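You operate a simulated robot arm through the tools that you are given. There is no shell and no other tool. Be economical: measure what you need, move in short steps, check, and stop when the job is done.

You run a simulated robot arm. Do the job below in one go: nothing can be reset, and whatever is moved stays where it is left.

Task
Dock the vacuum's flat battery by the square mark, fit the one with the green cap, try high, switch off.
Fine: the vacuum is off to begin with.
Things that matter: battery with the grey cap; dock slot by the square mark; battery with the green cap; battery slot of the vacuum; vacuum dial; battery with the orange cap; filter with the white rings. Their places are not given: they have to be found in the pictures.

It is judged by the outcome, as a careful person would: the job done as asked, and still so three seconds after it is handed in. It fails if anything else is knocked over, pushed out of place, dropped, spilled or broken. Lids that push on must go on centred and level and be pressed home; caps that screw on are set level and turned clockwise until they are tight.

Robot
A 6-joint arm with a two-finger parallel gripper, fixed in place. Base frame: the origin is at the foot of the arm, x ahead of it, y to its left, z up; the work surface is at about z = 76. Units: cm, degrees, N and s.
With the tool pointing down near the work surface it reaches from about 24 to 64 cm from the base axis. Its first joint turns from -66.0 to 66.0 degrees. Payload 2.7 kg.
The TCP is the grasp point between the finger pads, 2.3 cm short of the fingertips. In the tool frame z runs along the fingers and y along their closing line. Largest opening 9.4 cm; finger width 3.8, thickness 1; the body of the gripper, 5.4 by 9.6 cm, starts 3.9 cm behind the TCP.
Orientation is that of the tool frame in the base frame, as a unit quaternion [x, y, z, w]. With the fingers straight down and closing along the base's y, the tool's x points along the base's -x, its y along +y and its z along -z.

Tools
- The arm moves only by the tool send_rows. Its argument "commands" is text: rows parted by semicolons, each of 7 numbers parted by spaces: the shift along the tool's x, y, z in cm, then the turn, a rotation vector about the tool's x, y, z in degrees, then the finger opening in cm, from 0 to 9.4. In form: dx dy dz wx wy wz jaw; .... A call has 1 to 10 rows; each row is the pose to reach, as a shift and turn from the pose commanded when the call began, along the tool's axes at that moment. Rows are played at 5 a second. More than 5 cm and 8.6 degrees between two rows, or a gripper value outside its range, and nothing of the call is played. Where a pose cannot be reached the arm comes as near as it can. A force on the tool above 40 N (or 10 N above the force at the start of the call, whichever is more), or a blocked arm, ends the call early, and 0.2 s more pass. Each finger travels about 4.5 cm/s and halts on what it meets, pressing with about 35 N; the grip force reading is that of the motor and also rises with nothing between the fingers. The clock runs only during rows and for 0.2 s after the last one: add rows that repeat a pose to give the fingers time. It gives the time, the measured TCP pose, the force on the tool (base axes), the opening and the grip force at its end, in the units of the frame above (readings bear some noise).
- Cameras (640 x 400 px; columns grow to the right, rows downward): "scene" is fixed at [7.85, -43.33, 140.05]; the picture's right is [0.74, -0.67, 0.00], its down [-0.41, -0.45, -0.79] and it looks along [0.54, 0.59, -0.61] (base axes); focal length 283 px, centre (320, 200). "wrist" rides on the gripper at [-3.9, 0, -4.4] in the tool frame; the picture's right is [0.00, -1.00, 0.00], its down [0.97, 0.00, -0.24] and it looks along [0.24, 0.00, 0.97] (tool axes); focal length 218 px, centre (320, 200).
- grab_frame(camera): a new picture of that camera. No time passes.
- locate(camera, pixels): for up to 12 pixels [column, row] of the newest picture of that camera ("zoom" is the newest enlarged one), the place [x, y, z] in the base frame of the surface seen there, good to about 0.3 cm. No time passes.
- inspect(camera, box): a new picture of the part [left, top, right, bottom] of that camera's present view, enlarged. No time passes.
- job_done(): hands the job in; it is judged then, once.

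Go step by step. Measure first, check grasps and placings, and put right what went wrong. The budget is 80 turns and 46 pictures, counting those below and the enlarged ones. Unless the task says otherwise, let go and move clear before handing in, and close with one line.

The tools are called after ">>>" as name(argument=value, ...) on one line, values as JSON. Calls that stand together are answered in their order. send_rows: Moves the arm, as the interface text tells. Its arguments: {"type":"object","properties":{"commands":{"type":"string"}},"required":["commands"]} The other tools are called the same way: grab_frame (camera) takes a picture; locate (camera, pixels) gives the place of the surface under pixels of a picture; inspect (camera, box) takes an enlarged picture of a part of a camera's view; job_done () hands the job in.

At the start:

```text
t: 0.0
ee_pos: [34.91, 3.44, 122.06]
ee_rot: [0.001, 1.0, 0.0, 0.0]
contact_force: [0.8, 0.1, -0.4]
gripper_width: 9.37
grasp_force: 0.0
```

scene: 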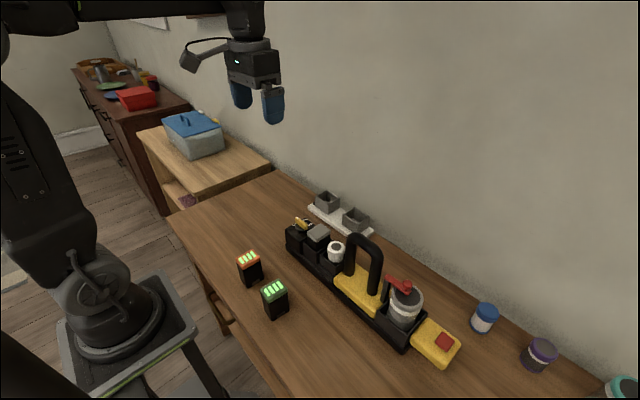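
wrist: 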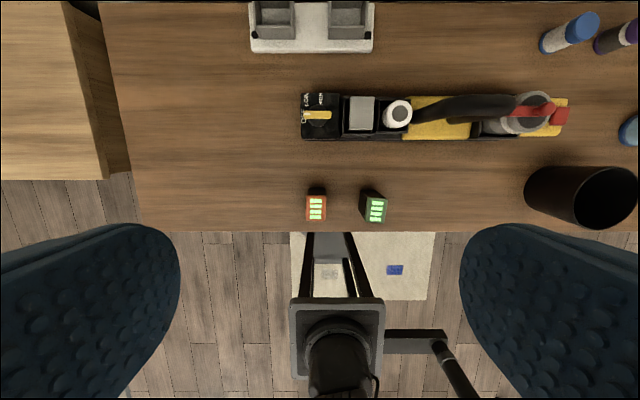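

The vacuum lies at wrist (300-570, 90-140) with its dial at (318,115), the grey battery at (361,113) and the dock at (310,25). I'll enlarge these areas.

>>> inspect(camera="wrist", box=[230, 0, 430, 125])

>>> inspect(camera="scene", box=[220, 180, 420, 330])

>>> locate(camera="wrist", pixels=[[361, 113], [318, 115], [304, 117], [316, 208], [376, 210], [271, 18], [348, 20], [310, 40], [397, 113], [255, 35], [367, 35], [333, 137]])

```text
3.20 times, centred on (330, 62) of wrist
```

zoom: 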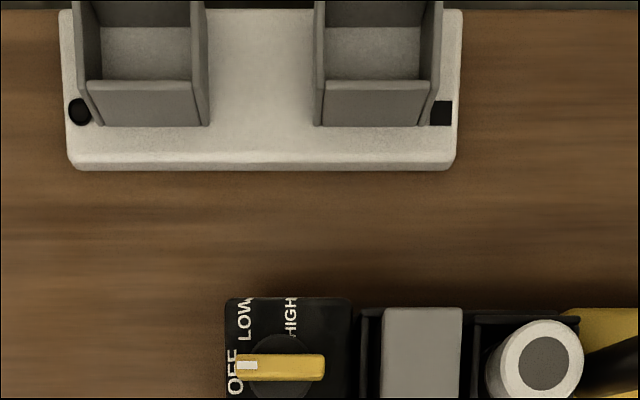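

```text
2.67 times, centred on (320, 255) of scene
```

zoom: 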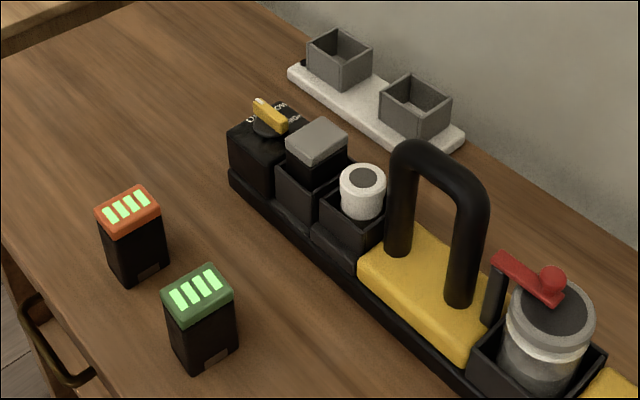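

```text
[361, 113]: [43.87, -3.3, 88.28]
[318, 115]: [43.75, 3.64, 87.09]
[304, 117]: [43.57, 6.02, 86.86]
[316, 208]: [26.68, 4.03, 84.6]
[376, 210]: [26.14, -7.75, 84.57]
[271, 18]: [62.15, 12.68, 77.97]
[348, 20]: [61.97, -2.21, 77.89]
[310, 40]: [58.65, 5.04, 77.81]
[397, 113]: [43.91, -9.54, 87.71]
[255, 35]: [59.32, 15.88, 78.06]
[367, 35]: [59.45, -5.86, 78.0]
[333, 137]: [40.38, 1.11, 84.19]
```

The square-marked slot is the right one (zoom 440,112), and the dial points at OFF. I'll move over the dock for a closer look.

>>> send_rows(commands="-3 -0.5 3 0 0 0 9.4;-6 -1 6 0 0 0 9.4;-9 -1.5 9 0 0 0 9.4;-12 -2 12 0 0 0 9.4;-15 -3 15 0 0 0 9.4;-18 -3.4 17 0 0 0 9.4;-18 -3.4 17 0 0 0 9.4")

>>> grab_frame(camera="wrist")

```text
t: 1.6
ee_pos: [52.89, -0.02, 105.26]
ee_rot: [0.0, 1.0, -0.001, 0.0]
contact_force: [0.6, 0.7, 0.5]
gripper_width: 9.42
grasp_force: 0.1
```

```text
41 pictures are left
```

wrist: 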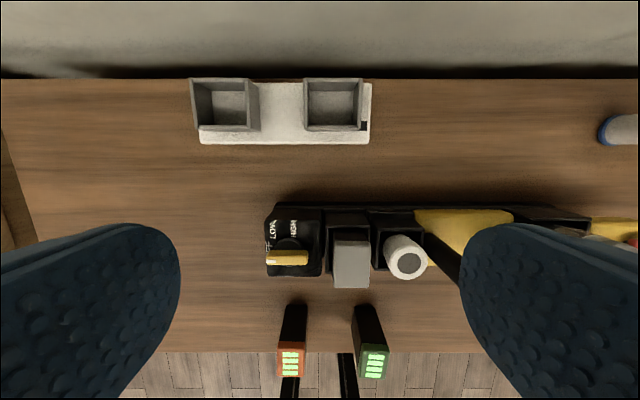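

>>> inspect(camera="wrist", box=[180, 65, 400, 202])

>>> locate(camera="zoom", pixels=[[362, 42], [525, 42], [365, 187], [522, 187], [385, 75], [508, 75], [385, 165], [508, 165], [445, 120], [445, 188]])

>>> inspect(camera="wrist", box=[250, 190, 450, 390])

```text
2.91 times, centred on (290, 134) of wrist
```

zoom: 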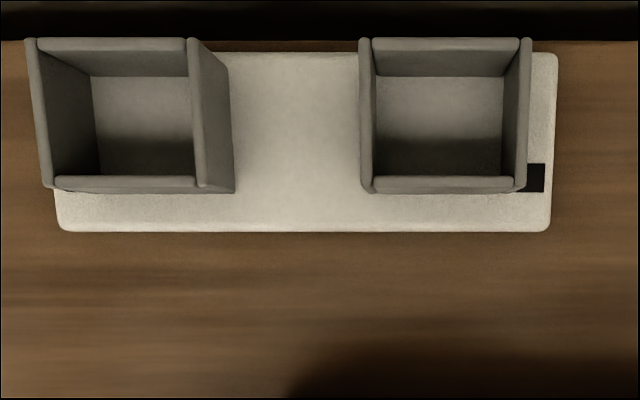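

```text
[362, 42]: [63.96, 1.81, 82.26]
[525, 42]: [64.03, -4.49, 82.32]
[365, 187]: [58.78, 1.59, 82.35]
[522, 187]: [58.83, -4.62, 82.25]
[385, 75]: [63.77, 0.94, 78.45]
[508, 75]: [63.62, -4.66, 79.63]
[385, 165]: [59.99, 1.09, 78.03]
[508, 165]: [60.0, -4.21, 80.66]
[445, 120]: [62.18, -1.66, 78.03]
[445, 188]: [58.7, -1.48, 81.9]
```

```text
2.00 times, centred on (350, 290) of wrist
```

zoom: 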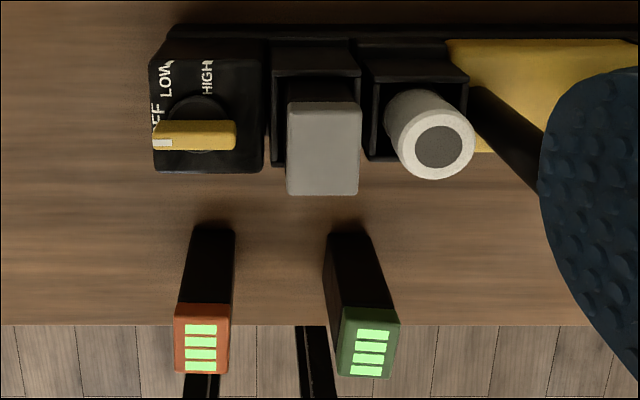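

Slot interior centre is about (61.3, -1.45), rim z≈82.3, floor 78. Now measuring the three battery tops.

>>> locate(camera="zoom", pixels=[[291, 104], [356, 104], [291, 190], [355, 190], [274, 72], [358, 72], [348, 311], [394, 314], [341, 374], [388, 374], [155, 142], [232, 135]])

>>> inspect(camera="scene", box=[280, 200, 360, 280])

```text
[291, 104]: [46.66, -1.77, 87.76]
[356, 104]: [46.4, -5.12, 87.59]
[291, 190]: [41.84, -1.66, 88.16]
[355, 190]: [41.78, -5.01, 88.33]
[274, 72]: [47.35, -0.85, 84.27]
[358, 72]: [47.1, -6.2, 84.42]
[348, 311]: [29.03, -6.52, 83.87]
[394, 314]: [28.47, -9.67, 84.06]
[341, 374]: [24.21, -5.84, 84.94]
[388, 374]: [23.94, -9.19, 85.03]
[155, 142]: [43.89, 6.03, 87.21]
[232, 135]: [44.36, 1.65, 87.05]
```

```text
5.00 times, centred on (320, 240) of scene
```

zoom: 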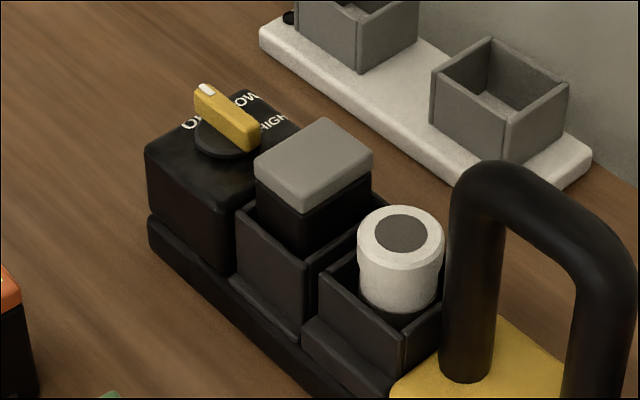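

The batteries are about 3.5 × 4.8 cm with the long side along x. The vacuum slot is long in x, while the dock slot is long in y (about 5.5 × 4.6 inside), so the grey one needs a 90° turn. I'll check the wall distance and the filter and dial box edges.

>>> locate(camera="wrist", pixels=[[290, 30], [290, 60], [290, 83], [352, 230], [335, 220], [366, 220], [328, 255], [321, 225], [405, 262], [388, 262], [450, 225], [288, 243]])

>>> inspect(camera="scene", box=[230, 240, 310, 330])

```text
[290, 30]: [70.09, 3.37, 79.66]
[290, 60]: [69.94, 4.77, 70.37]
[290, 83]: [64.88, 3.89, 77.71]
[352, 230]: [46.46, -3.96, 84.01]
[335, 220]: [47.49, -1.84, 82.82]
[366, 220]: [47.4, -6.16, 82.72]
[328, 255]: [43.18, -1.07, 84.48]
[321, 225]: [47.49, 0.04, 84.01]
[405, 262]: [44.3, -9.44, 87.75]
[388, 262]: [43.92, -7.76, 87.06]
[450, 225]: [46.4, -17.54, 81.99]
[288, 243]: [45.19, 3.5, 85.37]
```

```text
4.44 times, centred on (270, 285) of scene
```

zoom: 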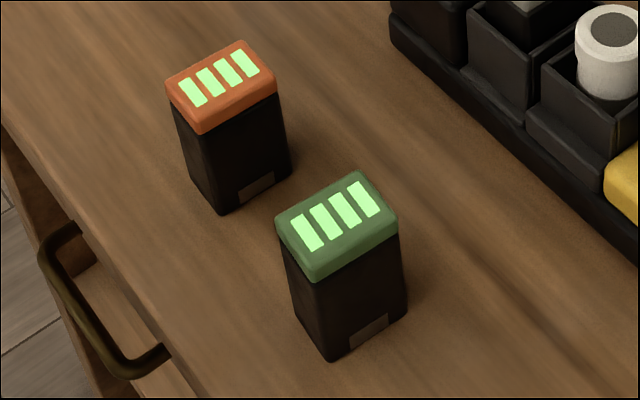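

The wall is at x=70, which leaves enough room. I'll turn -90° about tool z, so the fingers close along x and the camera is over the dial side, and go above the grey battery.

>>> send_rows(commands="1 -0.3 0 0 0 -8.5 9.4;2 -0.7 0 0 0 -17 9.4;3 -1 0 0 0 -25.5 9.4;4 -1.4 0 0 0 -34 9.4;5 -1.7 0 0 0 -42.5 9.4;6 -2 0 0 0 -51 9.4;7 -2.4 1 0 0 -59.5 9.4;8 -2.8 2 0 0 -68 9.4;8.5 -3.1 3 0 0 -76.5 9.4;8.7 -3.4 4 0 0 -85 9.4")

>>> send_rows(commands="0 0 0 0 0 -5 9.4;0 0 0 0 0 -5 9.4;0 0 0 0 0 -5 9.4")

>>> grab_frame(camera="wrist")

```text
t: 3.8
ee_pos: [44.07, -3.57, 101.27]
ee_rot: [-0.677, 0.736, 0.0, 0.0]
contact_force: [-0.4, -0.5, 0.6]
gripper_width: 9.39
grasp_force: 0.0
```

```text
t: 4.6
ee_pos: [44.19, -3.58, 101.12]
ee_rot: [-0.707, 0.707, 0.0, 0.0]
contact_force: [0.1, -0.4, 0.2]
gripper_width: 9.4
grasp_force: 0.0
```

```text
36 pictures are left
```

wrist: 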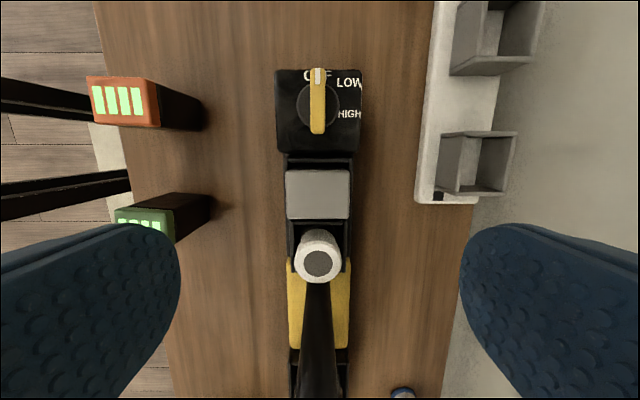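

>>> locate(camera="wrist", pixels=[[288, 194], [348, 194], [318, 172], [318, 217], [318, 194], [292, 240], [318, 93], [318, 128], [318, 72], [148, 212], [444, 196], [478, 188]])

```text
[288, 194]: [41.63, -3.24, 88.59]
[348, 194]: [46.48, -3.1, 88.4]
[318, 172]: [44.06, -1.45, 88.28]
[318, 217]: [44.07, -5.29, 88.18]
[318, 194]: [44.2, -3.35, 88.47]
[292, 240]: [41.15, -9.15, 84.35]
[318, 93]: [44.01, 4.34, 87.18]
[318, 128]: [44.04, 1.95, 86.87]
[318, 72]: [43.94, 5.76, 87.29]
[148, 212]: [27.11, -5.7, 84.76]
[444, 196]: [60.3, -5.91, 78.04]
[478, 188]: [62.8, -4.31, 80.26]
```

Grey battery centre is (44.06, -3.37), top 88.35. I'll descend to TCP z≈87 and close.

>>> send_rows(commands="-0.2 0.1 3 0 0 0 7.5;-0.2 0.1 6 0 0 0 7;-0.2 0.1 9 0 0 0 7;-0.2 0.1 12 0 0 0 7;-0.2 0.1 14.1 0 0 0 7;-0.2 0.1 14.1 0 0 0 7;-0.2 0.1 14.1 0 0 0 4;-0.2 0.1 14.1 0 0 0 4;-0.2 0.1 14.1 0 0 0 4;-0.2 0.1 14.1 0 0 0 4")

```text
t: 6.8
ee_pos: [44.22, -3.35, 86.91]
ee_rot: [-0.707, 0.707, 0.0, 0.0]
contact_force: [-1.9, -0.2, -0.8]
gripper_width: 5.2
grasp_force: 34.8
```

Gripped at 5.2 cm with 35 N. Now lifting straight up.

>>> send_rows(commands="0 0 -1 0 0 0 4;0 0 -2 0 0 0 4;0 0 -4 0 0 0 4;0 0 -6 0 0 0 4;0 0 -9 0 0 0 4;0 0 -12 0 0 0 4;0 0 -12 0 0 0 4")

>>> inspect(camera="scene", box=[240, 150, 400, 290])

>>> grab_frame(camera="wrist")

```text
t: 8.4
ee_pos: [44.01, -3.21, 99.02]
ee_rot: [0.707, -0.707, 0.0, 0.001]
contact_force: [0.5, -0.2, -3.1]
gripper_width: 5.19
grasp_force: 35.0
```

```text
2.86 times, centred on (320, 220) of scene
```

zoom: 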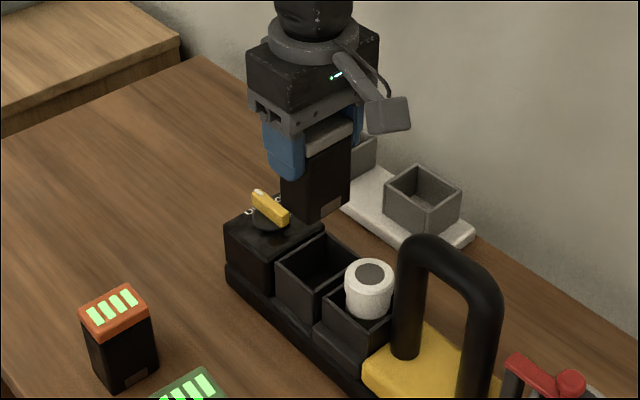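

```text
34 pictures are left
```

wrist: 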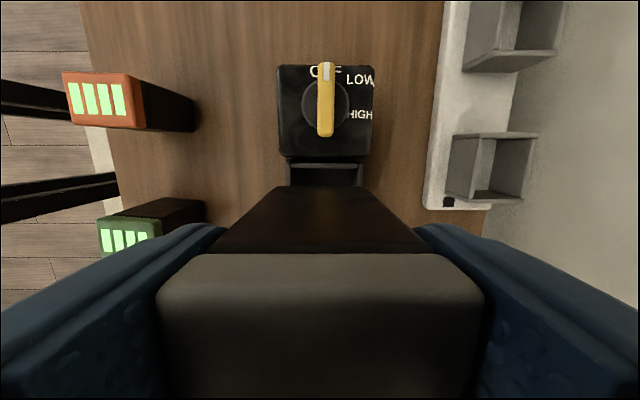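

The grey battery is up, and its contact patch faces -y, the same as the green's, so green will go in without a turn. I'll rotate back +90° and shift towards the dock.

>>> send_rows(commands="-0.2 -0.6 -0.4 0 0 8.5 4;-0.4 -1.2 -0.8 0 0 17 4;-0.6 -1.8 -1.2 0 0 25.5 4;-0.8 -2.4 -1.6 0 0 34 4;-1 -3 -2 0 0 42.5 4;-1.2 -3.6 -2 0 0 51 4;-1.4 -4.2 -2 0 0 59.5 4;-1.6 -4.8 -2 0 0 68 4;-1.7 -5.4 -2 0 0 76.5 4;-1.76 -6 -2 0 0 85 4")

>>> send_rows(commands="0 0 0 0 0 5 4;0 0 0 0 0 5 4;0 0 0 0 0 5 4")

>>> inspect(camera="wrist", box=[180, 20, 440, 182])

```text
t: 10.6
ee_pos: [50.05, -1.48, 101.02]
ee_rot: [-0.042, 0.999, 0.0, 0.0]
contact_force: [0.2, -0.1, -2.0]
gripper_width: 5.18
grasp_force: 35.0
```

```text
t: 11.4
ee_pos: [49.93, -1.41, 101.04]
ee_rot: [-0.001, 1.0, 0.0, 0.0]
contact_force: [0.1, 0.9, -2.9]
gripper_width: 5.2
grasp_force: 34.4
```

```text
2.46 times, centred on (310, 101) of wrist
```

zoom: 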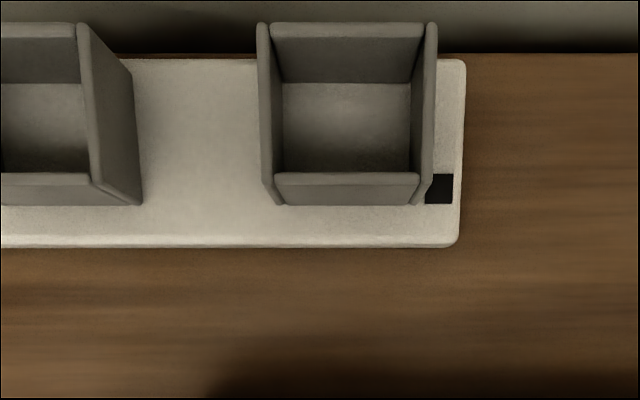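

>>> locate(camera="zoom", pixels=[[262, 40], [269, 160], [432, 40], [423, 165], [300, 30], [390, 30], [300, 179], [390, 179], [290, 120], [405, 120], [347, 90], [347, 165]])

```text
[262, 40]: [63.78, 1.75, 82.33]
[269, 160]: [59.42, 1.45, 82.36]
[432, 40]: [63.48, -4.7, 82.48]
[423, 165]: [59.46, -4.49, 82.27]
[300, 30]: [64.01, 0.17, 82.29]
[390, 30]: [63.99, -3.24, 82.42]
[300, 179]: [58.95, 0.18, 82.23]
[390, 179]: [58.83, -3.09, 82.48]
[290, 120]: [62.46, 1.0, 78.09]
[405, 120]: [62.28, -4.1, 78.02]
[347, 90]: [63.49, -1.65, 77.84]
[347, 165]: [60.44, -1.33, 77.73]
```

The dock slot centre averages to (61.44, -1.5). I'll move above it and hover with the battery bottom about 1.5 cm over the rim.

>>> send_rows(commands="-3 0 0 0 0 0 4;-6 0 0 0 0 0 4;-9 -0.05 0 0 0 0 4;-11.5 -0.08 0 0 0 0 4;-11.5 -0.08 3 0 0 0 4;-11.5 -0.08 6 0 0 0 4;-11.5 -0.08 9.5 0 0 0 4;-11.5 -0.08 9.5 0 0 0 4;-11.5 -0.08 9.5 0 0 0 4")

>>> inspect(camera="scene", box=[300, 150, 400, 240])

>>> grab_frame(camera="wrist")

```text
t: 13.4
ee_pos: [61.65, -1.4, 91.48]
ee_rot: [0.001, 1.0, 0.0, 0.0]
contact_force: [0.5, 0.1, -2.2]
gripper_width: 5.2
grasp_force: 35.0
```

```text
4.44 times, centred on (350, 195) of scene
```

zoom: 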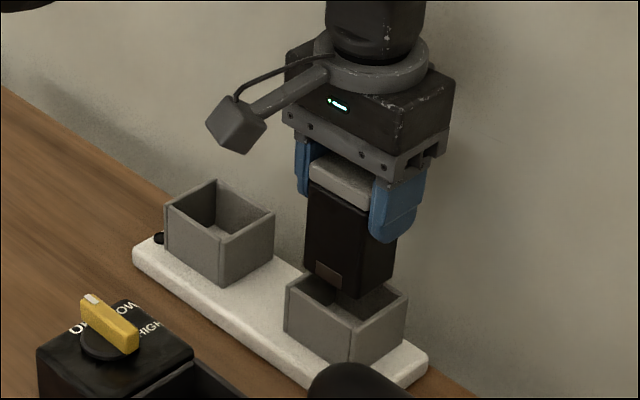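

```text
31 pictures are left
```

wrist: 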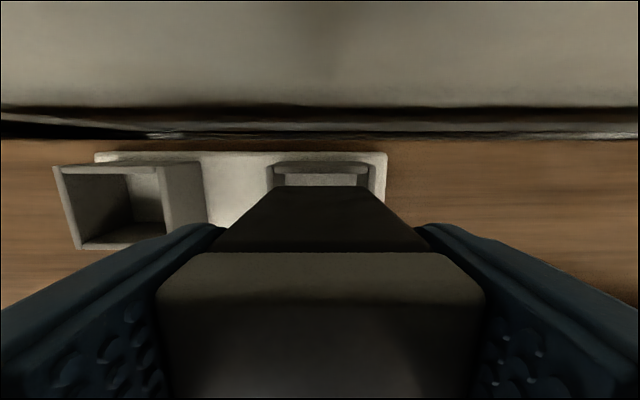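

The battery (bottom edge cols 271–372) is aligned with the slot's back wall (272–371). Lowering slowly.

>>> send_rows(commands="0.1 -0.04 1 0 0 0 4;0.1 -0.04 2 0 0 0 4;0.1 -0.04 3 0 0 0 4;0.1 -0.04 4 0 0 0 4;0.1 -0.04 5 0 0 0 4;0.1 -0.04 5.7 0 0 0 4;0.1 -0.04 5.7 0 0 0 4")

>>> inspect(camera="scene", box=[300, 150, 400, 240])

```text
t: 15.0
ee_pos: [61.62, -1.65, 85.95]
ee_rot: [0.0, 1.0, -0.001, 0.0]
contact_force: [0.0, -0.5, -2.8]
gripper_width: 5.15
grasp_force: 34.5
```

```text
4.44 times, centred on (350, 195) of scene
```

zoom: 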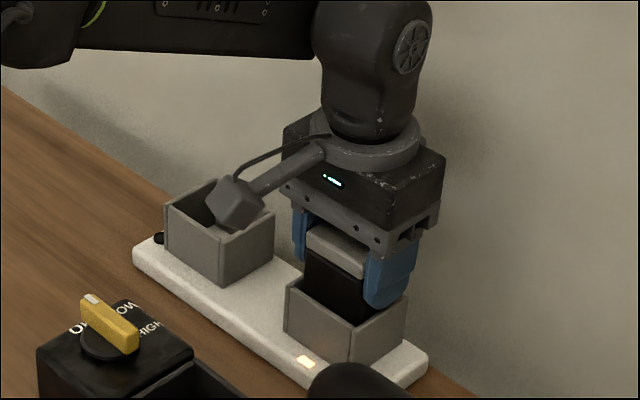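

It's inside with no side force, and an amber lamp has lit at (305,360). Lowering the last bit until contact.

>>> send_rows(commands="0 0 0.3 0 0 0 4;0 0 0.5 0 0 0 4;0 0 0.6 0 0 0 4;0 0 0.7 0 0 0 4;0 0 0.7 0 0 0 4")

```text
t: 16.2
ee_pos: [61.53, -1.53, 85.29]
ee_rot: [0.0, 1.0, 0.0, 0.0]
contact_force: [-4.6, -0.8, 11.8]
gripper_width: 5.19
grasp_force: 34.6
```

Bottom contact: about 12 N upward. Releasing and rising straight up.

>>> send_rows(commands="0 0 0 0 0 0 6.2;0 0 0 0 0 0 6.8;0 0 0 0 0 0 6.8;0 0 -2 0 0 0 6.8;0 0 -5 0 0 0 6.8;0 0 -9 0 0 0 6.8;0 0 -14 0 0 0 6.8;5 0 -14 0 0 0 6.8;10 0 -14 0 0 0 6.8;10 0 -14 0 0 0 6.8")

>>> inspect(camera="scene", box=[280, 160, 400, 250])

>>> grab_frame(camera="wrist")

```text
t: 18.4
ee_pos: [51.72, -1.6, 99.21]
ee_rot: [0.0, 1.0, 0.0, 0.001]
contact_force: [-0.2, 0.1, -0.3]
gripper_width: 6.81
grasp_force: 0.0
```

```text
4.44 times, centred on (340, 205) of scene
```

zoom: 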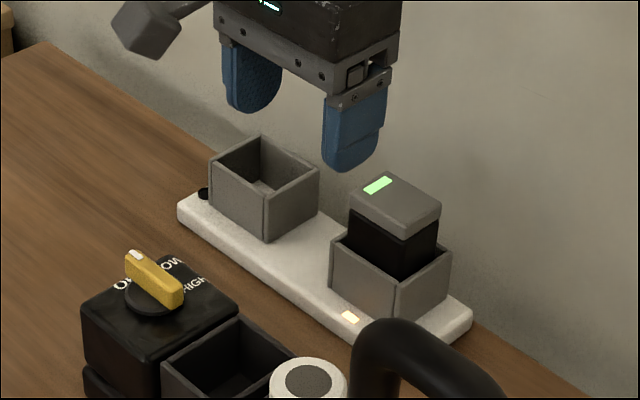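

```text
28 pictures are left
```

wrist: 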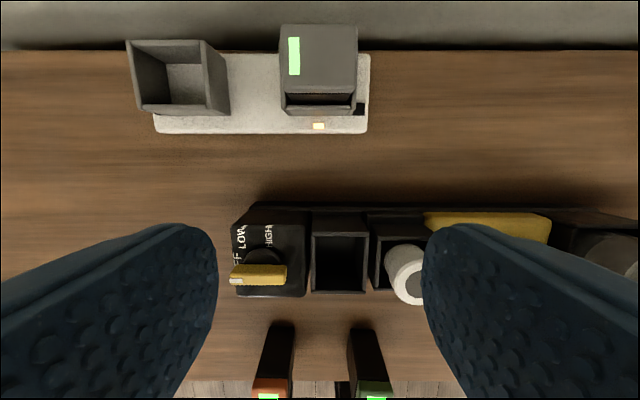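

Docked level, with a charging lamp on its cap. Next I'll measure the empty vacuum slot at (340,262), then travel to above the green battery while turning.

>>> locate(camera="wrist", pixels=[[340, 235], [312, 262], [368, 262], [340, 292], [325, 234], [355, 234], [325, 292], [355, 292], [340, 265], [312, 240], [368, 240], [340, 280]])

>>> send_rows(commands="0 0 -3 0 0 -8.3 6.8;2 0 -5 0 0 -16.6 6.8;5 -0.5 -5 0 0 -24.9 6.8;8 -1 -5 0 0 -33.2 6.8;11 -2 -5 0 0 -41.5 6.8;14 -3 -5 0 0 -49.8 6.8;17 -4 -5 0 0 -58.1 6.8;20 -5 -5 0 0 -66.4 6.8;23 -5.7 -4 0 0 -74.7 6.8;25.2 -6.2 -2 0 0 -83 6.8")

>>> send_rows(commands="0 0 0 0 0 0 7.5;0 0 0 0 0 0 7.5")

>>> grab_frame(camera="wrist")

```text
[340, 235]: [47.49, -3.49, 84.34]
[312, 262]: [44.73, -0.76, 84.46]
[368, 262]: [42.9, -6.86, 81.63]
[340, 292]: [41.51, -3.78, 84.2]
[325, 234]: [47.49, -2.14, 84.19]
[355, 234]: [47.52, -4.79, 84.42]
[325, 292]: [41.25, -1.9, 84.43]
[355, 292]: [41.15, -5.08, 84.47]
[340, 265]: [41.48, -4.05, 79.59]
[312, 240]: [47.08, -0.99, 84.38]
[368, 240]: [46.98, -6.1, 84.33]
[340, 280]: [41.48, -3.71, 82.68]
```

```text
t: 20.6
ee_pos: [26.0, -7.73, 100.97]
ee_rot: [-0.664, 0.748, -0.001, 0.0]
contact_force: [0.2, 0.0, 0.3]
gripper_width: 6.8
grasp_force: 0.0
```

```text
t: 21.2
ee_pos: [26.21, -7.77, 101.1]
ee_rot: [-0.663, 0.749, 0.0, -0.001]
contact_force: [-0.1, -0.4, 1.3]
gripper_width: 7.49
grasp_force: 0.0
```

```text
27 pictures are left
```

wrist: 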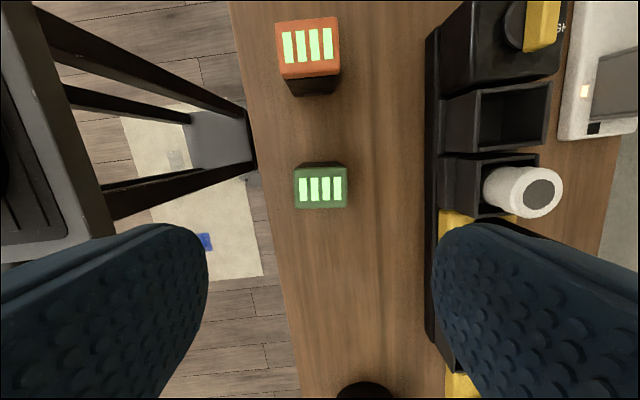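

>>> inspect(camera="wrist", box=[280, 150, 360, 220])

>>> locate(camera="wrist", pixels=[[297, 188], [345, 188], [320, 172], [320, 206], [320, 189]])

```text
5.71 times, centred on (320, 185) of wrist
```

zoom: 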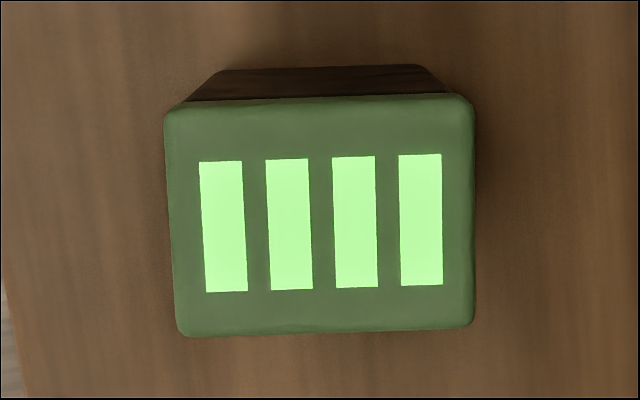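

```text
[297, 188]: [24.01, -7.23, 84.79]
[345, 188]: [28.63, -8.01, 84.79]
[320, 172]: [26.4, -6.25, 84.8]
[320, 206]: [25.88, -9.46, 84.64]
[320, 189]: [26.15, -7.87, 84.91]
```

The green battery is centred under the TCP at (26.2, -7.85), and only about 1.5° of yaw is left. I'll descend 17.7 cm and grip.

>>> send_rows(commands="0.05 0 3.5 0 0 -1.5 7.5;0.05 0 7 0 0 -1.5 7.5;0.05 0 10.5 0 0 -1.5 7.5;0.05 0 14 0 0 -1.5 7.5;0.05 0 16 0 0 -1.5 7.5;0.05 0 17.7 0 0 -1.5 7.5;0.05 0 17.7 0 0 -1.5 6;0.05 0 17.7 0 0 -1.5 4;0.05 0 17.7 0 0 -1.5 4;0.05 0 17.7 0 0 -1.5 4")

>>> send_rows(commands="0 0 -1 0 0 0 4;0 0 -4 0 0 0 4;0 0 -8 0 0 0 4;0 0 -12 0 0 0 4;0 0 -16 0 0 0 4;0 0 -16 0 0 0 4")

>>> grab_frame(camera="scene")

```text
t: 23.4
ee_pos: [26.31, -7.77, 83.32]
ee_rot: [-0.672, 0.74, 0.001, 0.0]
contact_force: [-0.9, 0.7, -0.1]
gripper_width: 5.19
grasp_force: 35.3
```

```text
t: 24.8
ee_pos: [26.39, -7.85, 99.65]
ee_rot: [-0.672, 0.74, -0.001, 0.0]
contact_force: [0.6, 0.5, -3.0]
gripper_width: 5.22
grasp_force: 35.2
```

```text
25 pictures are left
```

scene: 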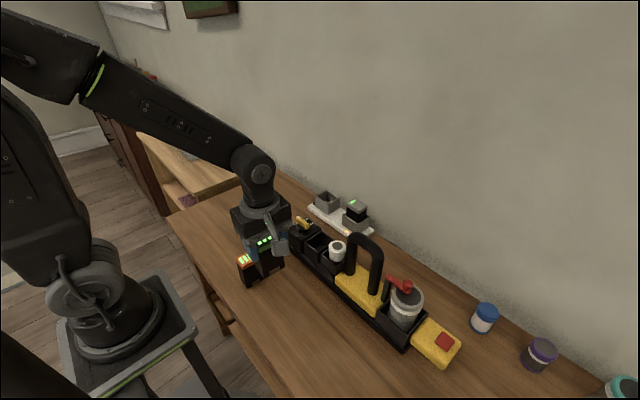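

Green is held at 5.19. Moving over the vacuum slot, with the remaining -5.5° of turn.

>>> send_rows(commands="-1.2 -3.4 0 0 0 -2 4;-2.4 -6.9 0 0 0 -4 4;-3.6 -10.4 0 0 0 -5.5 4;-4.9 -13.9 0 0 0 -5.5 4;-6.14 -17.33 0 0 0 -5.5 4;-6.14 -17.33 0 0 0 -5.5 4;-6.14 -17.33 0 0 0 -5.5 4")

>>> grab_frame(camera="wrist")

>>> inspect(camera="scene", box=[260, 170, 380, 280])

```text
t: 26.4
ee_pos: [44.17, -3.24, 99.45]
ee_rot: [0.707, -0.707, 0.0, 0.0]
contact_force: [0.9, -0.7, -2.3]
gripper_width: 5.18
grasp_force: 34.8
```

```text
24 pictures are left
```

wrist: 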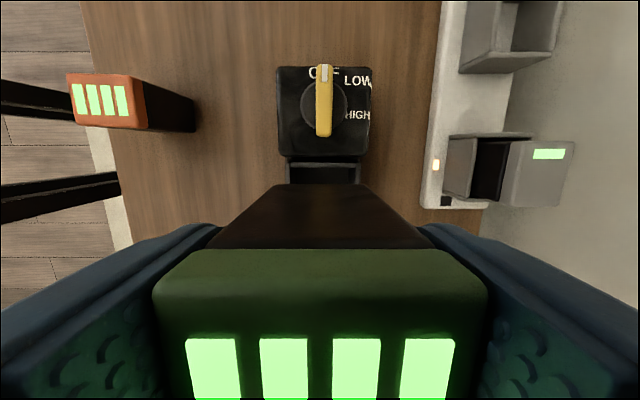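

```text
3.64 times, centred on (320, 225) of scene
```

zoom: 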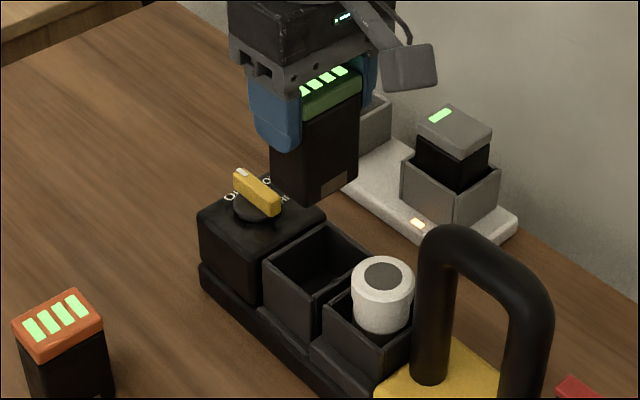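

The view nearly matches the one right after lifting grey, so it's aligned. Lowering into the slot.

>>> send_rows(commands="0.05 0 3 0 0 0 4;0.05 0 5 0 0 0 4;0.05 0 6.5 0 0 0 4;0.05 0 8 0 0 0 4;0.05 0 9 0 0 0 4;0.05 0 10 0 0 0 4;0.05 0 11 0 0 0 4;0.05 0 11.8 0 0 0 4;0.05 0 12.1 0 0 0 4;0.05 0 12.1 0 0 0 4")

```text
t: 28.6
ee_pos: [44.07, -3.5, 87.35]
ee_rot: [-0.707, 0.707, 0.0, 0.0]
contact_force: [0.7, -0.1, -2.2]
gripper_width: 5.21
grasp_force: 34.5
```

>>> send_rows(commands="0 0 0.2 0 0 0 4;0 0 0.35 0 0 0 4;0 0 0.5 0 0 0 4;0 0 0.5 0 0 0 4")

```text
t: 29.6
ee_pos: [43.98, -3.42, 86.82]
ee_rot: [-0.707, 0.707, 0.0, 0.001]
contact_force: [0.8, 0.8, -2.5]
gripper_width: 5.2
grasp_force: 34.5
```

No bottom contact yet; a little further.

>>> send_rows(commands="0 0 0.1 0 0 0 4;0 0 0.2 0 0 0 4;0 0 0.3 0 0 0 4;0 0 0.3 0 0 0 4")

```text
t: 30.5
ee_pos: [44.15, -3.43, 86.73]
ee_rot: [-0.707, 0.708, 0.0, 0.0]
contact_force: [-3.4, 2.2, 6.7]
gripper_width: 5.22
grasp_force: 34.9
stopped in row 4: the force on the tool passed its limit (the readings are from after the stop); the commanded pose is now the measured one
```

Bottomed out firmly. Releasing, rising and checking.

>>> send_rows(commands="0 0 0 0 0 0 6.2;0 0 0 0 0 0 6.8;0 0 0 0 0 0 6.8;0 0 -2 0 0 0 6.8;0 0 -5 0 0 0 6.8;0 0 -9 0 0 0 6.8;0 0 -13 0 0 0 6.8;0 0 -13 0 0 0 6.8")

>>> inspect(camera="scene", box=[260, 190, 380, 280])

>>> grab_frame(camera="wrist")

```text
t: 32.3
ee_pos: [44.26, -3.44, 99.64]
ee_rot: [0.707, -0.707, 0.0, 0.001]
contact_force: [-0.4, 0.5, -0.2]
gripper_width: 6.82
grasp_force: 0.0
```

```text
4.44 times, centred on (320, 235) of scene
```

zoom: 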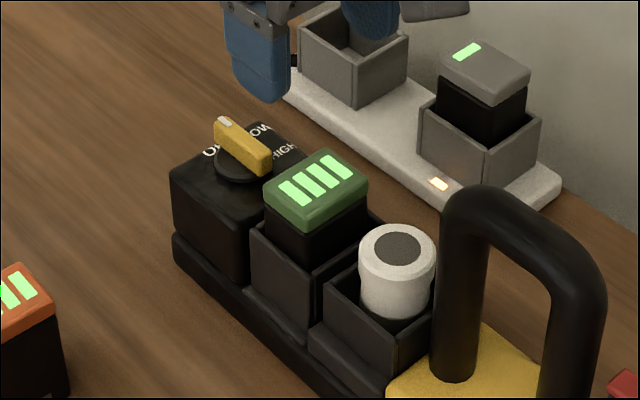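

```text
21 pictures are left
```

wrist: 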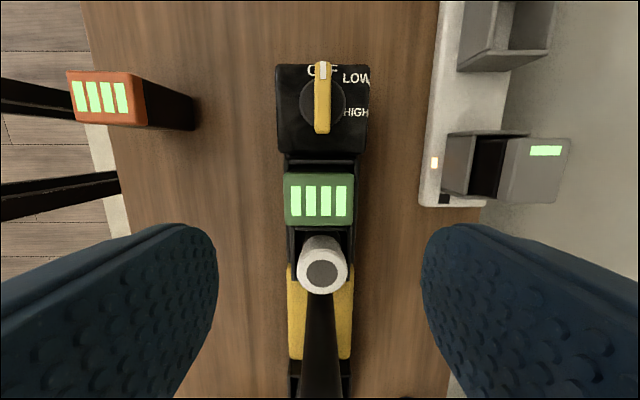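

Green battery is seated level. Now the dial: I'll move above it, away from the battery, and look closely.

>>> send_rows(commands="-2 0 0 0 0 0 6.8;-4 0 0 0 0 0 6.8;-7 0.1 0 0 0 0 6.8;-7 0.1 0 0 0 0 6.8")

>>> inspect(camera="wrist", box=[240, 130, 400, 250])

>>> locate(camera="zoom", pixels=[[320, 150], [320, 200], [320, 100], [320, 300]])

```text
t: 33.3
ee_pos: [44.19, 3.66, 99.47]
ee_rot: [0.707, -0.707, 0.001, 0.0]
contact_force: [0.8, -1.1, 0.3]
gripper_width: 6.8
grasp_force: 0.0
```

```text
3.33 times, centred on (320, 190) of wrist
```

zoom: 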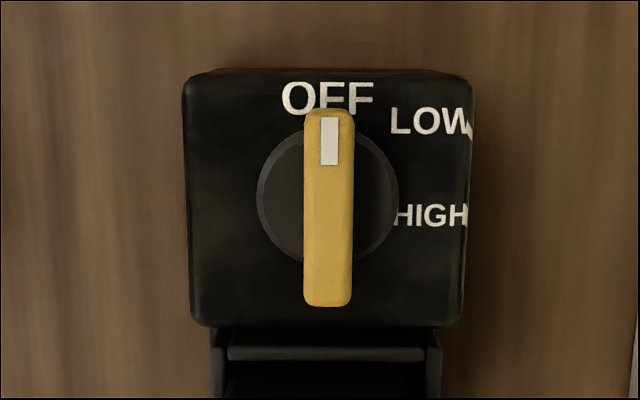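

```text
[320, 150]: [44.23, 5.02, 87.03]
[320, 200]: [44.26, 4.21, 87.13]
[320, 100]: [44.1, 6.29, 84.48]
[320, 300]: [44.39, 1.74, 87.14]
```

The knob is about 1.1 cm wide along y, its axis at roughly (44.35, 3.93), top 87.1. I'll descend around it with the tips just above the disc.

>>> send_rows(commands="-0.27 -0.15 3 0 0 0 5;-0.27 -0.15 6 0 0 0 3.5;-0.27 -0.15 9 0 0 0 3;-0.27 -0.15 10.4 0 0 0 3;-0.27 -0.15 11.2 0 0 0 3;-0.27 -0.15 11.2 0 0 0 3")

>>> grab_frame(camera="wrist")

>>> inspect(camera="scene", box=[240, 150, 400, 270])

```text
t: 34.7
ee_pos: [44.23, 3.82, 88.38]
ee_rot: [-0.707, 0.707, 0.0, 0.0]
contact_force: [0.7, -0.6, -0.1]
gripper_width: 2.99
grasp_force: 0.0
```

```text
19 pictures are left
```

wrist: 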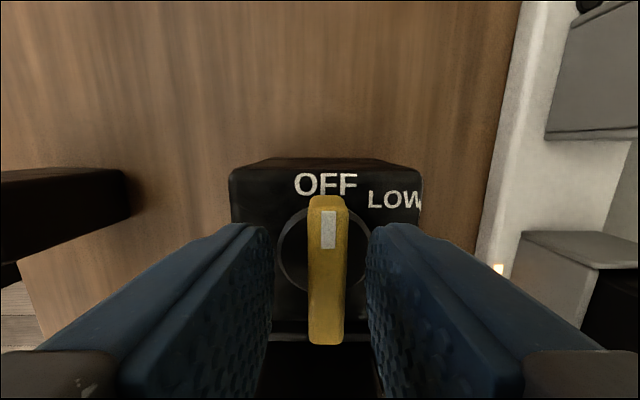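

```text
3.33 times, centred on (320, 210) of scene
```

zoom: 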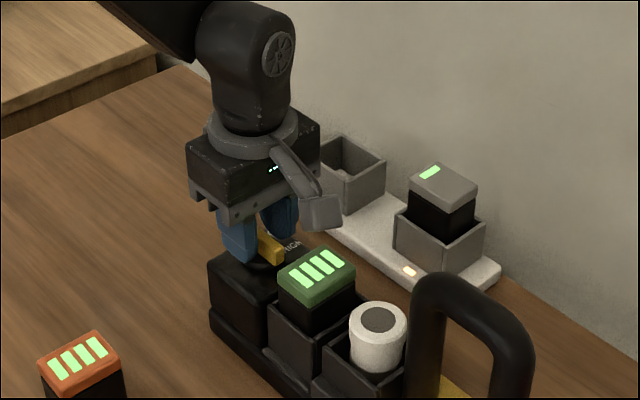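

The knob sits about 0.2 cm to +x of the finger centre (col 327 vs 320). I'll shift, then close gently.

>>> send_rows(commands="0 -0.18 0 0 0 0 3;0 -0.18 0.1 0 0 0 3;0 -0.18 0.1 0 0 0 1.6;0 -0.18 0.1 0 0 0 0.8;0 -0.18 0.1 0 0 0 0.8;0 -0.18 0.1 0 0 0 0.8")

```text
t: 36.1
ee_pos: [44.34, 3.9, 88.36]
ee_rot: [-0.707, 0.708, 0.0, 0.0]
contact_force: [1.6, 0.7, 1.3]
gripper_width: 1.14
grasp_force: 34.8
```

Gripped (1.14 cm) with little side force. Turning clockwise, first 51°.

>>> send_rows(commands="0 0 0 0 0 8.5 0.8;0 0 0 0 0 17 0.8;0 0 0 0 0 25.5 0.8;0 0 0 0 0 34 0.8;0 0 0 0 0 42.5 0.8;0 0 0 0 0 51 0.8;0 0 0 0 0 51 0.8")

>>> grab_frame(camera="wrist")

```text
t: 37.7
ee_pos: [44.36, 3.9, 88.41]
ee_rot: [-0.333, 0.943, -0.001, -0.001]
contact_force: [0.3, 1.9, -0.3]
gripper_width: 1.17
grasp_force: 35.0
```

```text
17 pictures are left
```

wrist: 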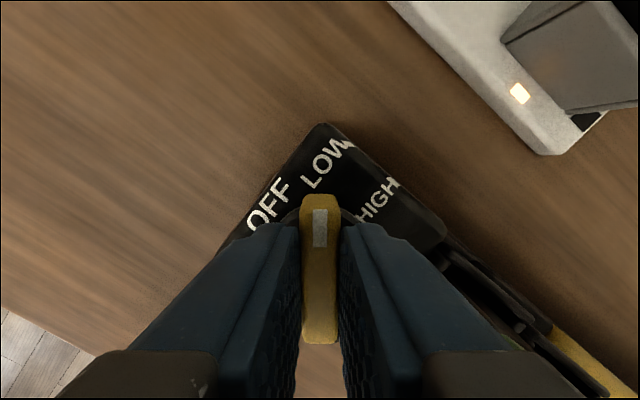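

The dial follows and points at LOW. Continuing to about 93°.

>>> send_rows(commands="0 0 0 0 0 8.4 0.8;0 0 0 0 0 16.8 0.8;0 0 0 0 0 25.2 0.8;0 0 0 0 0 33.6 0.8;0 0 0 0 0 42 0.8;0 0 0 0 0 42 0.8")

>>> grab_frame(camera="wrist")

>>> inspect(camera="scene", box=[240, 170, 480, 370])

```text
t: 39.1
ee_pos: [44.36, 3.82, 88.57]
ee_rot: [0.027, 1.0, 0.0, 0.001]
contact_force: [0.7, 1.8, -0.4]
gripper_width: 1.13
grasp_force: 34.7
```

```text
16 pictures are left
```

wrist: 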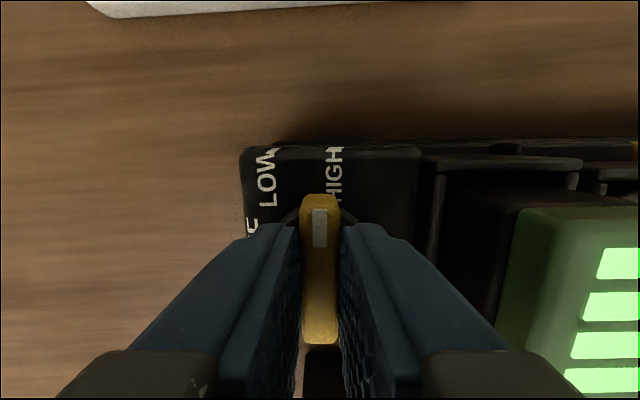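

```text
2.00 times, centred on (360, 270) of scene
```

zoom: 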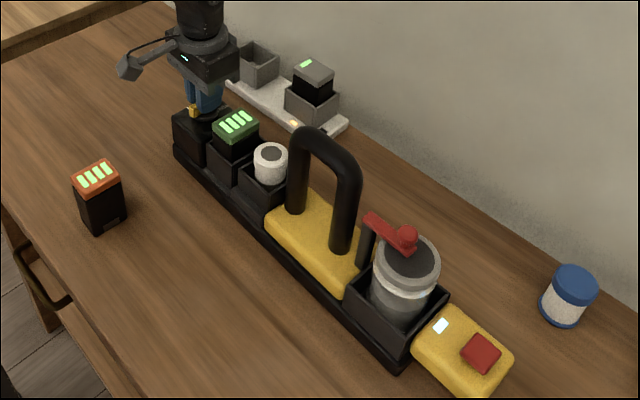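

A lamp on the vacuum's front (440,326) is lit, so it runs. The HIGH label (col 333) is a few degrees further, so I'll turn 7° more.

>>> send_rows(commands="0 0 0 0 0 3.5 0.8;0 0 0 0 0 7 0.8;0 0 0 0 0 7 0.8;0 0 0 0 0 7 0.8;0 0 0 0 0 7 0.8")

>>> grab_frame(camera="wrist")

>>> inspect(camera="scene", box=[240, 170, 480, 370])

```text
t: 40.3
ee_pos: [44.44, 3.77, 88.46]
ee_rot: [0.088, 0.996, -0.001, 0.0]
contact_force: [1.1, -1.3, 0.1]
gripper_width: 1.16
grasp_force: 35.3
```

```text
14 pictures are left
```

wrist: 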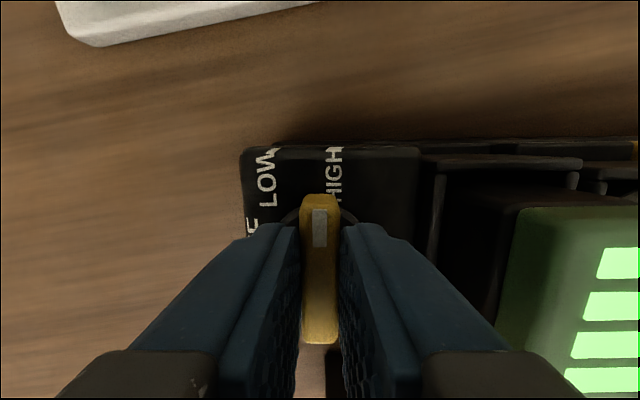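

```text
2.00 times, centred on (360, 270) of scene
```

zoom: 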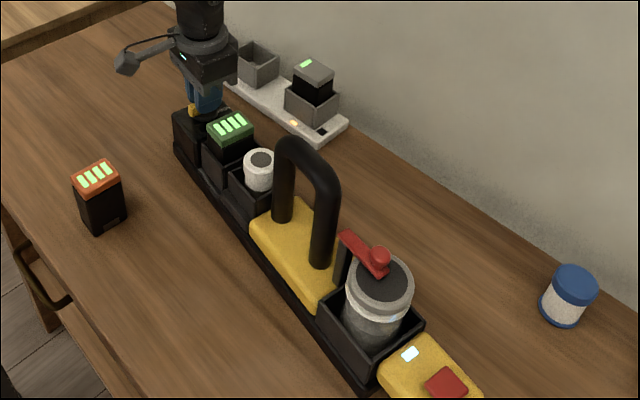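

The dial was already at its stop, and the extra 7° swung the whole vacuum about the dial axis. Going back to OFF and on to the original tool heading should use the OFF stop to bring the vacuum back. First I'll turn back to OFF.

>>> send_rows(commands="0 0 0 0 0 -8.5 0.8;0 0 0 0 0 -17 0.8;0 0 0 0 0 -25.5 0.8;0 0 0 0 0 -34 0.8;0 0 0 0 0 -42.5 0.8;0 0 0 0 0 -51 0.8;0 0 0 0 0 -59.5 0.8;0 0 0 0 0 -68 0.8;0 0 0 0 0 -76.5 0.8;0 0 0 0 0 -85 0.8")

>>> inspect(camera="scene", box=[240, 170, 480, 370])

```text
t: 42.5
ee_pos: [44.3, 3.84, 88.54]
ee_rot: [-0.61, 0.792, 0.001, -0.001]
contact_force: [0.9, 1.5, -1.6]
gripper_width: 1.15
grasp_force: 34.6
```

```text
2.00 times, centred on (360, 270) of scene
```

zoom: 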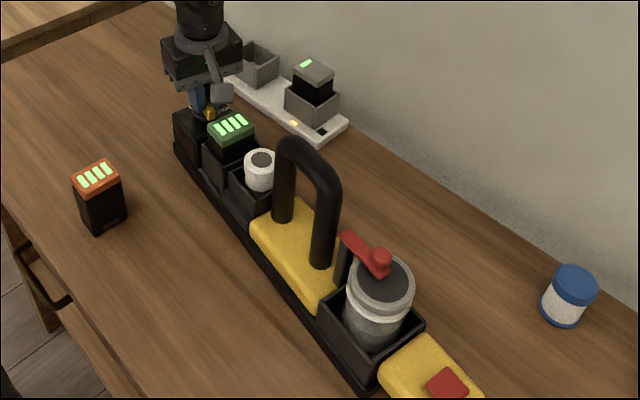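

The lamp is off. I'll continue slowly to the original heading, so the OFF stop carries the vacuum back.

>>> send_rows(commands="0 0 0 0 0 -4 0.8;0 0 0 0 0 -7 0.8;0 0 0 0 0 -9 0.8;0 0 0 0 0 -11 0.8;0 0 0 0 0 -13 0.8;0 0 0 0 0 -15 0.8;0 0 0 0 0 -15 0.8;0 0 0 0 0 -15 0.8")

>>> inspect(camera="scene", box=[240, 170, 480, 370])

```text
t: 44.3
ee_pos: [44.35, 3.72, 88.56]
ee_rot: [-0.707, 0.707, 0.0, 0.0]
contact_force: [-1.4, 0.5, 0.2]
gripper_width: 1.16
grasp_force: 35.3
```

```text
2.00 times, centred on (360, 270) of scene
```

zoom: 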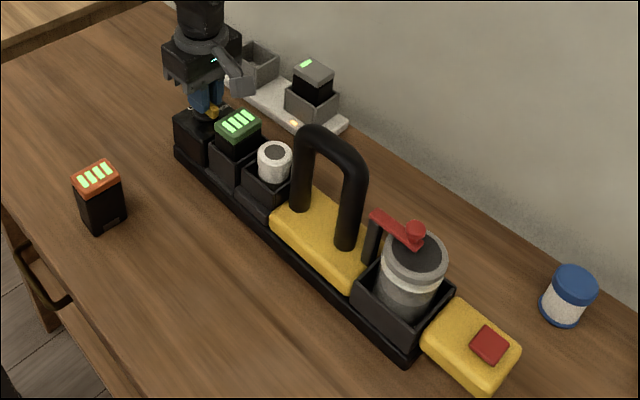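

The vacuum is back: the red button is at zoom (490,346), i.e. scene (445,343), the same as at the start. Releasing and rising.

>>> send_rows(commands="0 0 0 0 0 0 2;0 0 0 0 0 0 3;0 0 0 0 0 0 3;0 0 -2 0 0 0 3;0 0 -6 0 0 0 3;0 0 -11 0 0 0 3;0 0 -15 0 0 0 3;0 0 -15 0 0 0 3")

>>> grab_frame(camera="scene")

>>> grab_frame(camera="wrist")

```text
t: 46.1
ee_pos: [44.35, 3.82, 103.48]
ee_rot: [0.707, -0.707, 0.0, 0.001]
contact_force: [0.6, 0.0, 0.0]
gripper_width: 3.01
grasp_force: 0.0
```

```text
10 pictures are left
```

scene: 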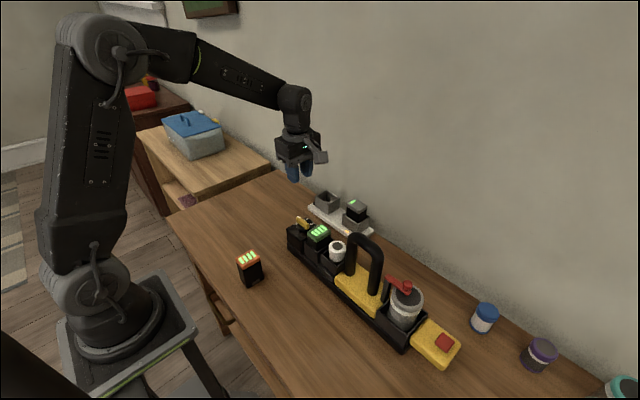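

```text
9 pictures are left
```

wrist: 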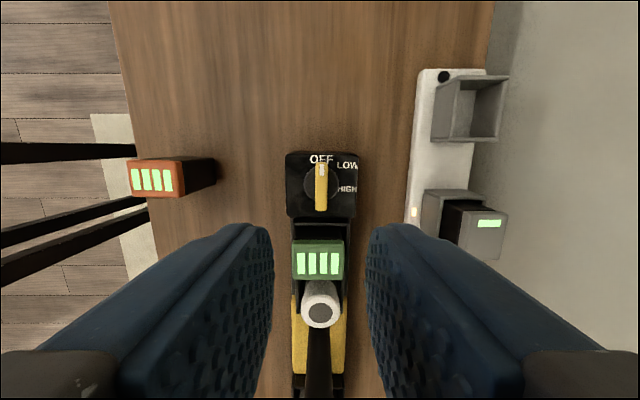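

>>> inspect(camera="wrist", box=[270, 140, 370, 220])

>>> locate(camera="scene", pixels=[[445, 342], [403, 290], [289, 250]])

```text
5.00 times, centred on (320, 180) of wrist
```

zoom: 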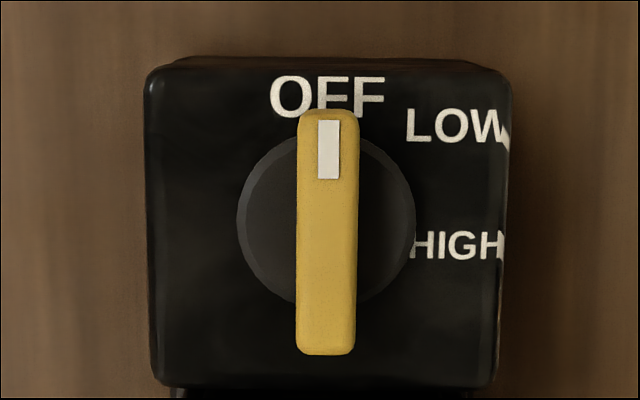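

```text
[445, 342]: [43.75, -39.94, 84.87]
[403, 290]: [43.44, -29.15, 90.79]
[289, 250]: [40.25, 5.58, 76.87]
```

The dial points at OFF, the lamp is out and the vacuum lies along its original line. Green is seated, grey is charging in the square-mark slot, and the arm is clear, so I'm handing in.

>>> job_done()

```text
The job is handed in.
```

The flat grey battery is charging in the slot by the square mark, the green one is fitted in the vacuum, and the dial was tried on high and is back at off. While on high I turned the dial past its stop, which swung the vacuum about 7°; turning back to off brought it to its original place.
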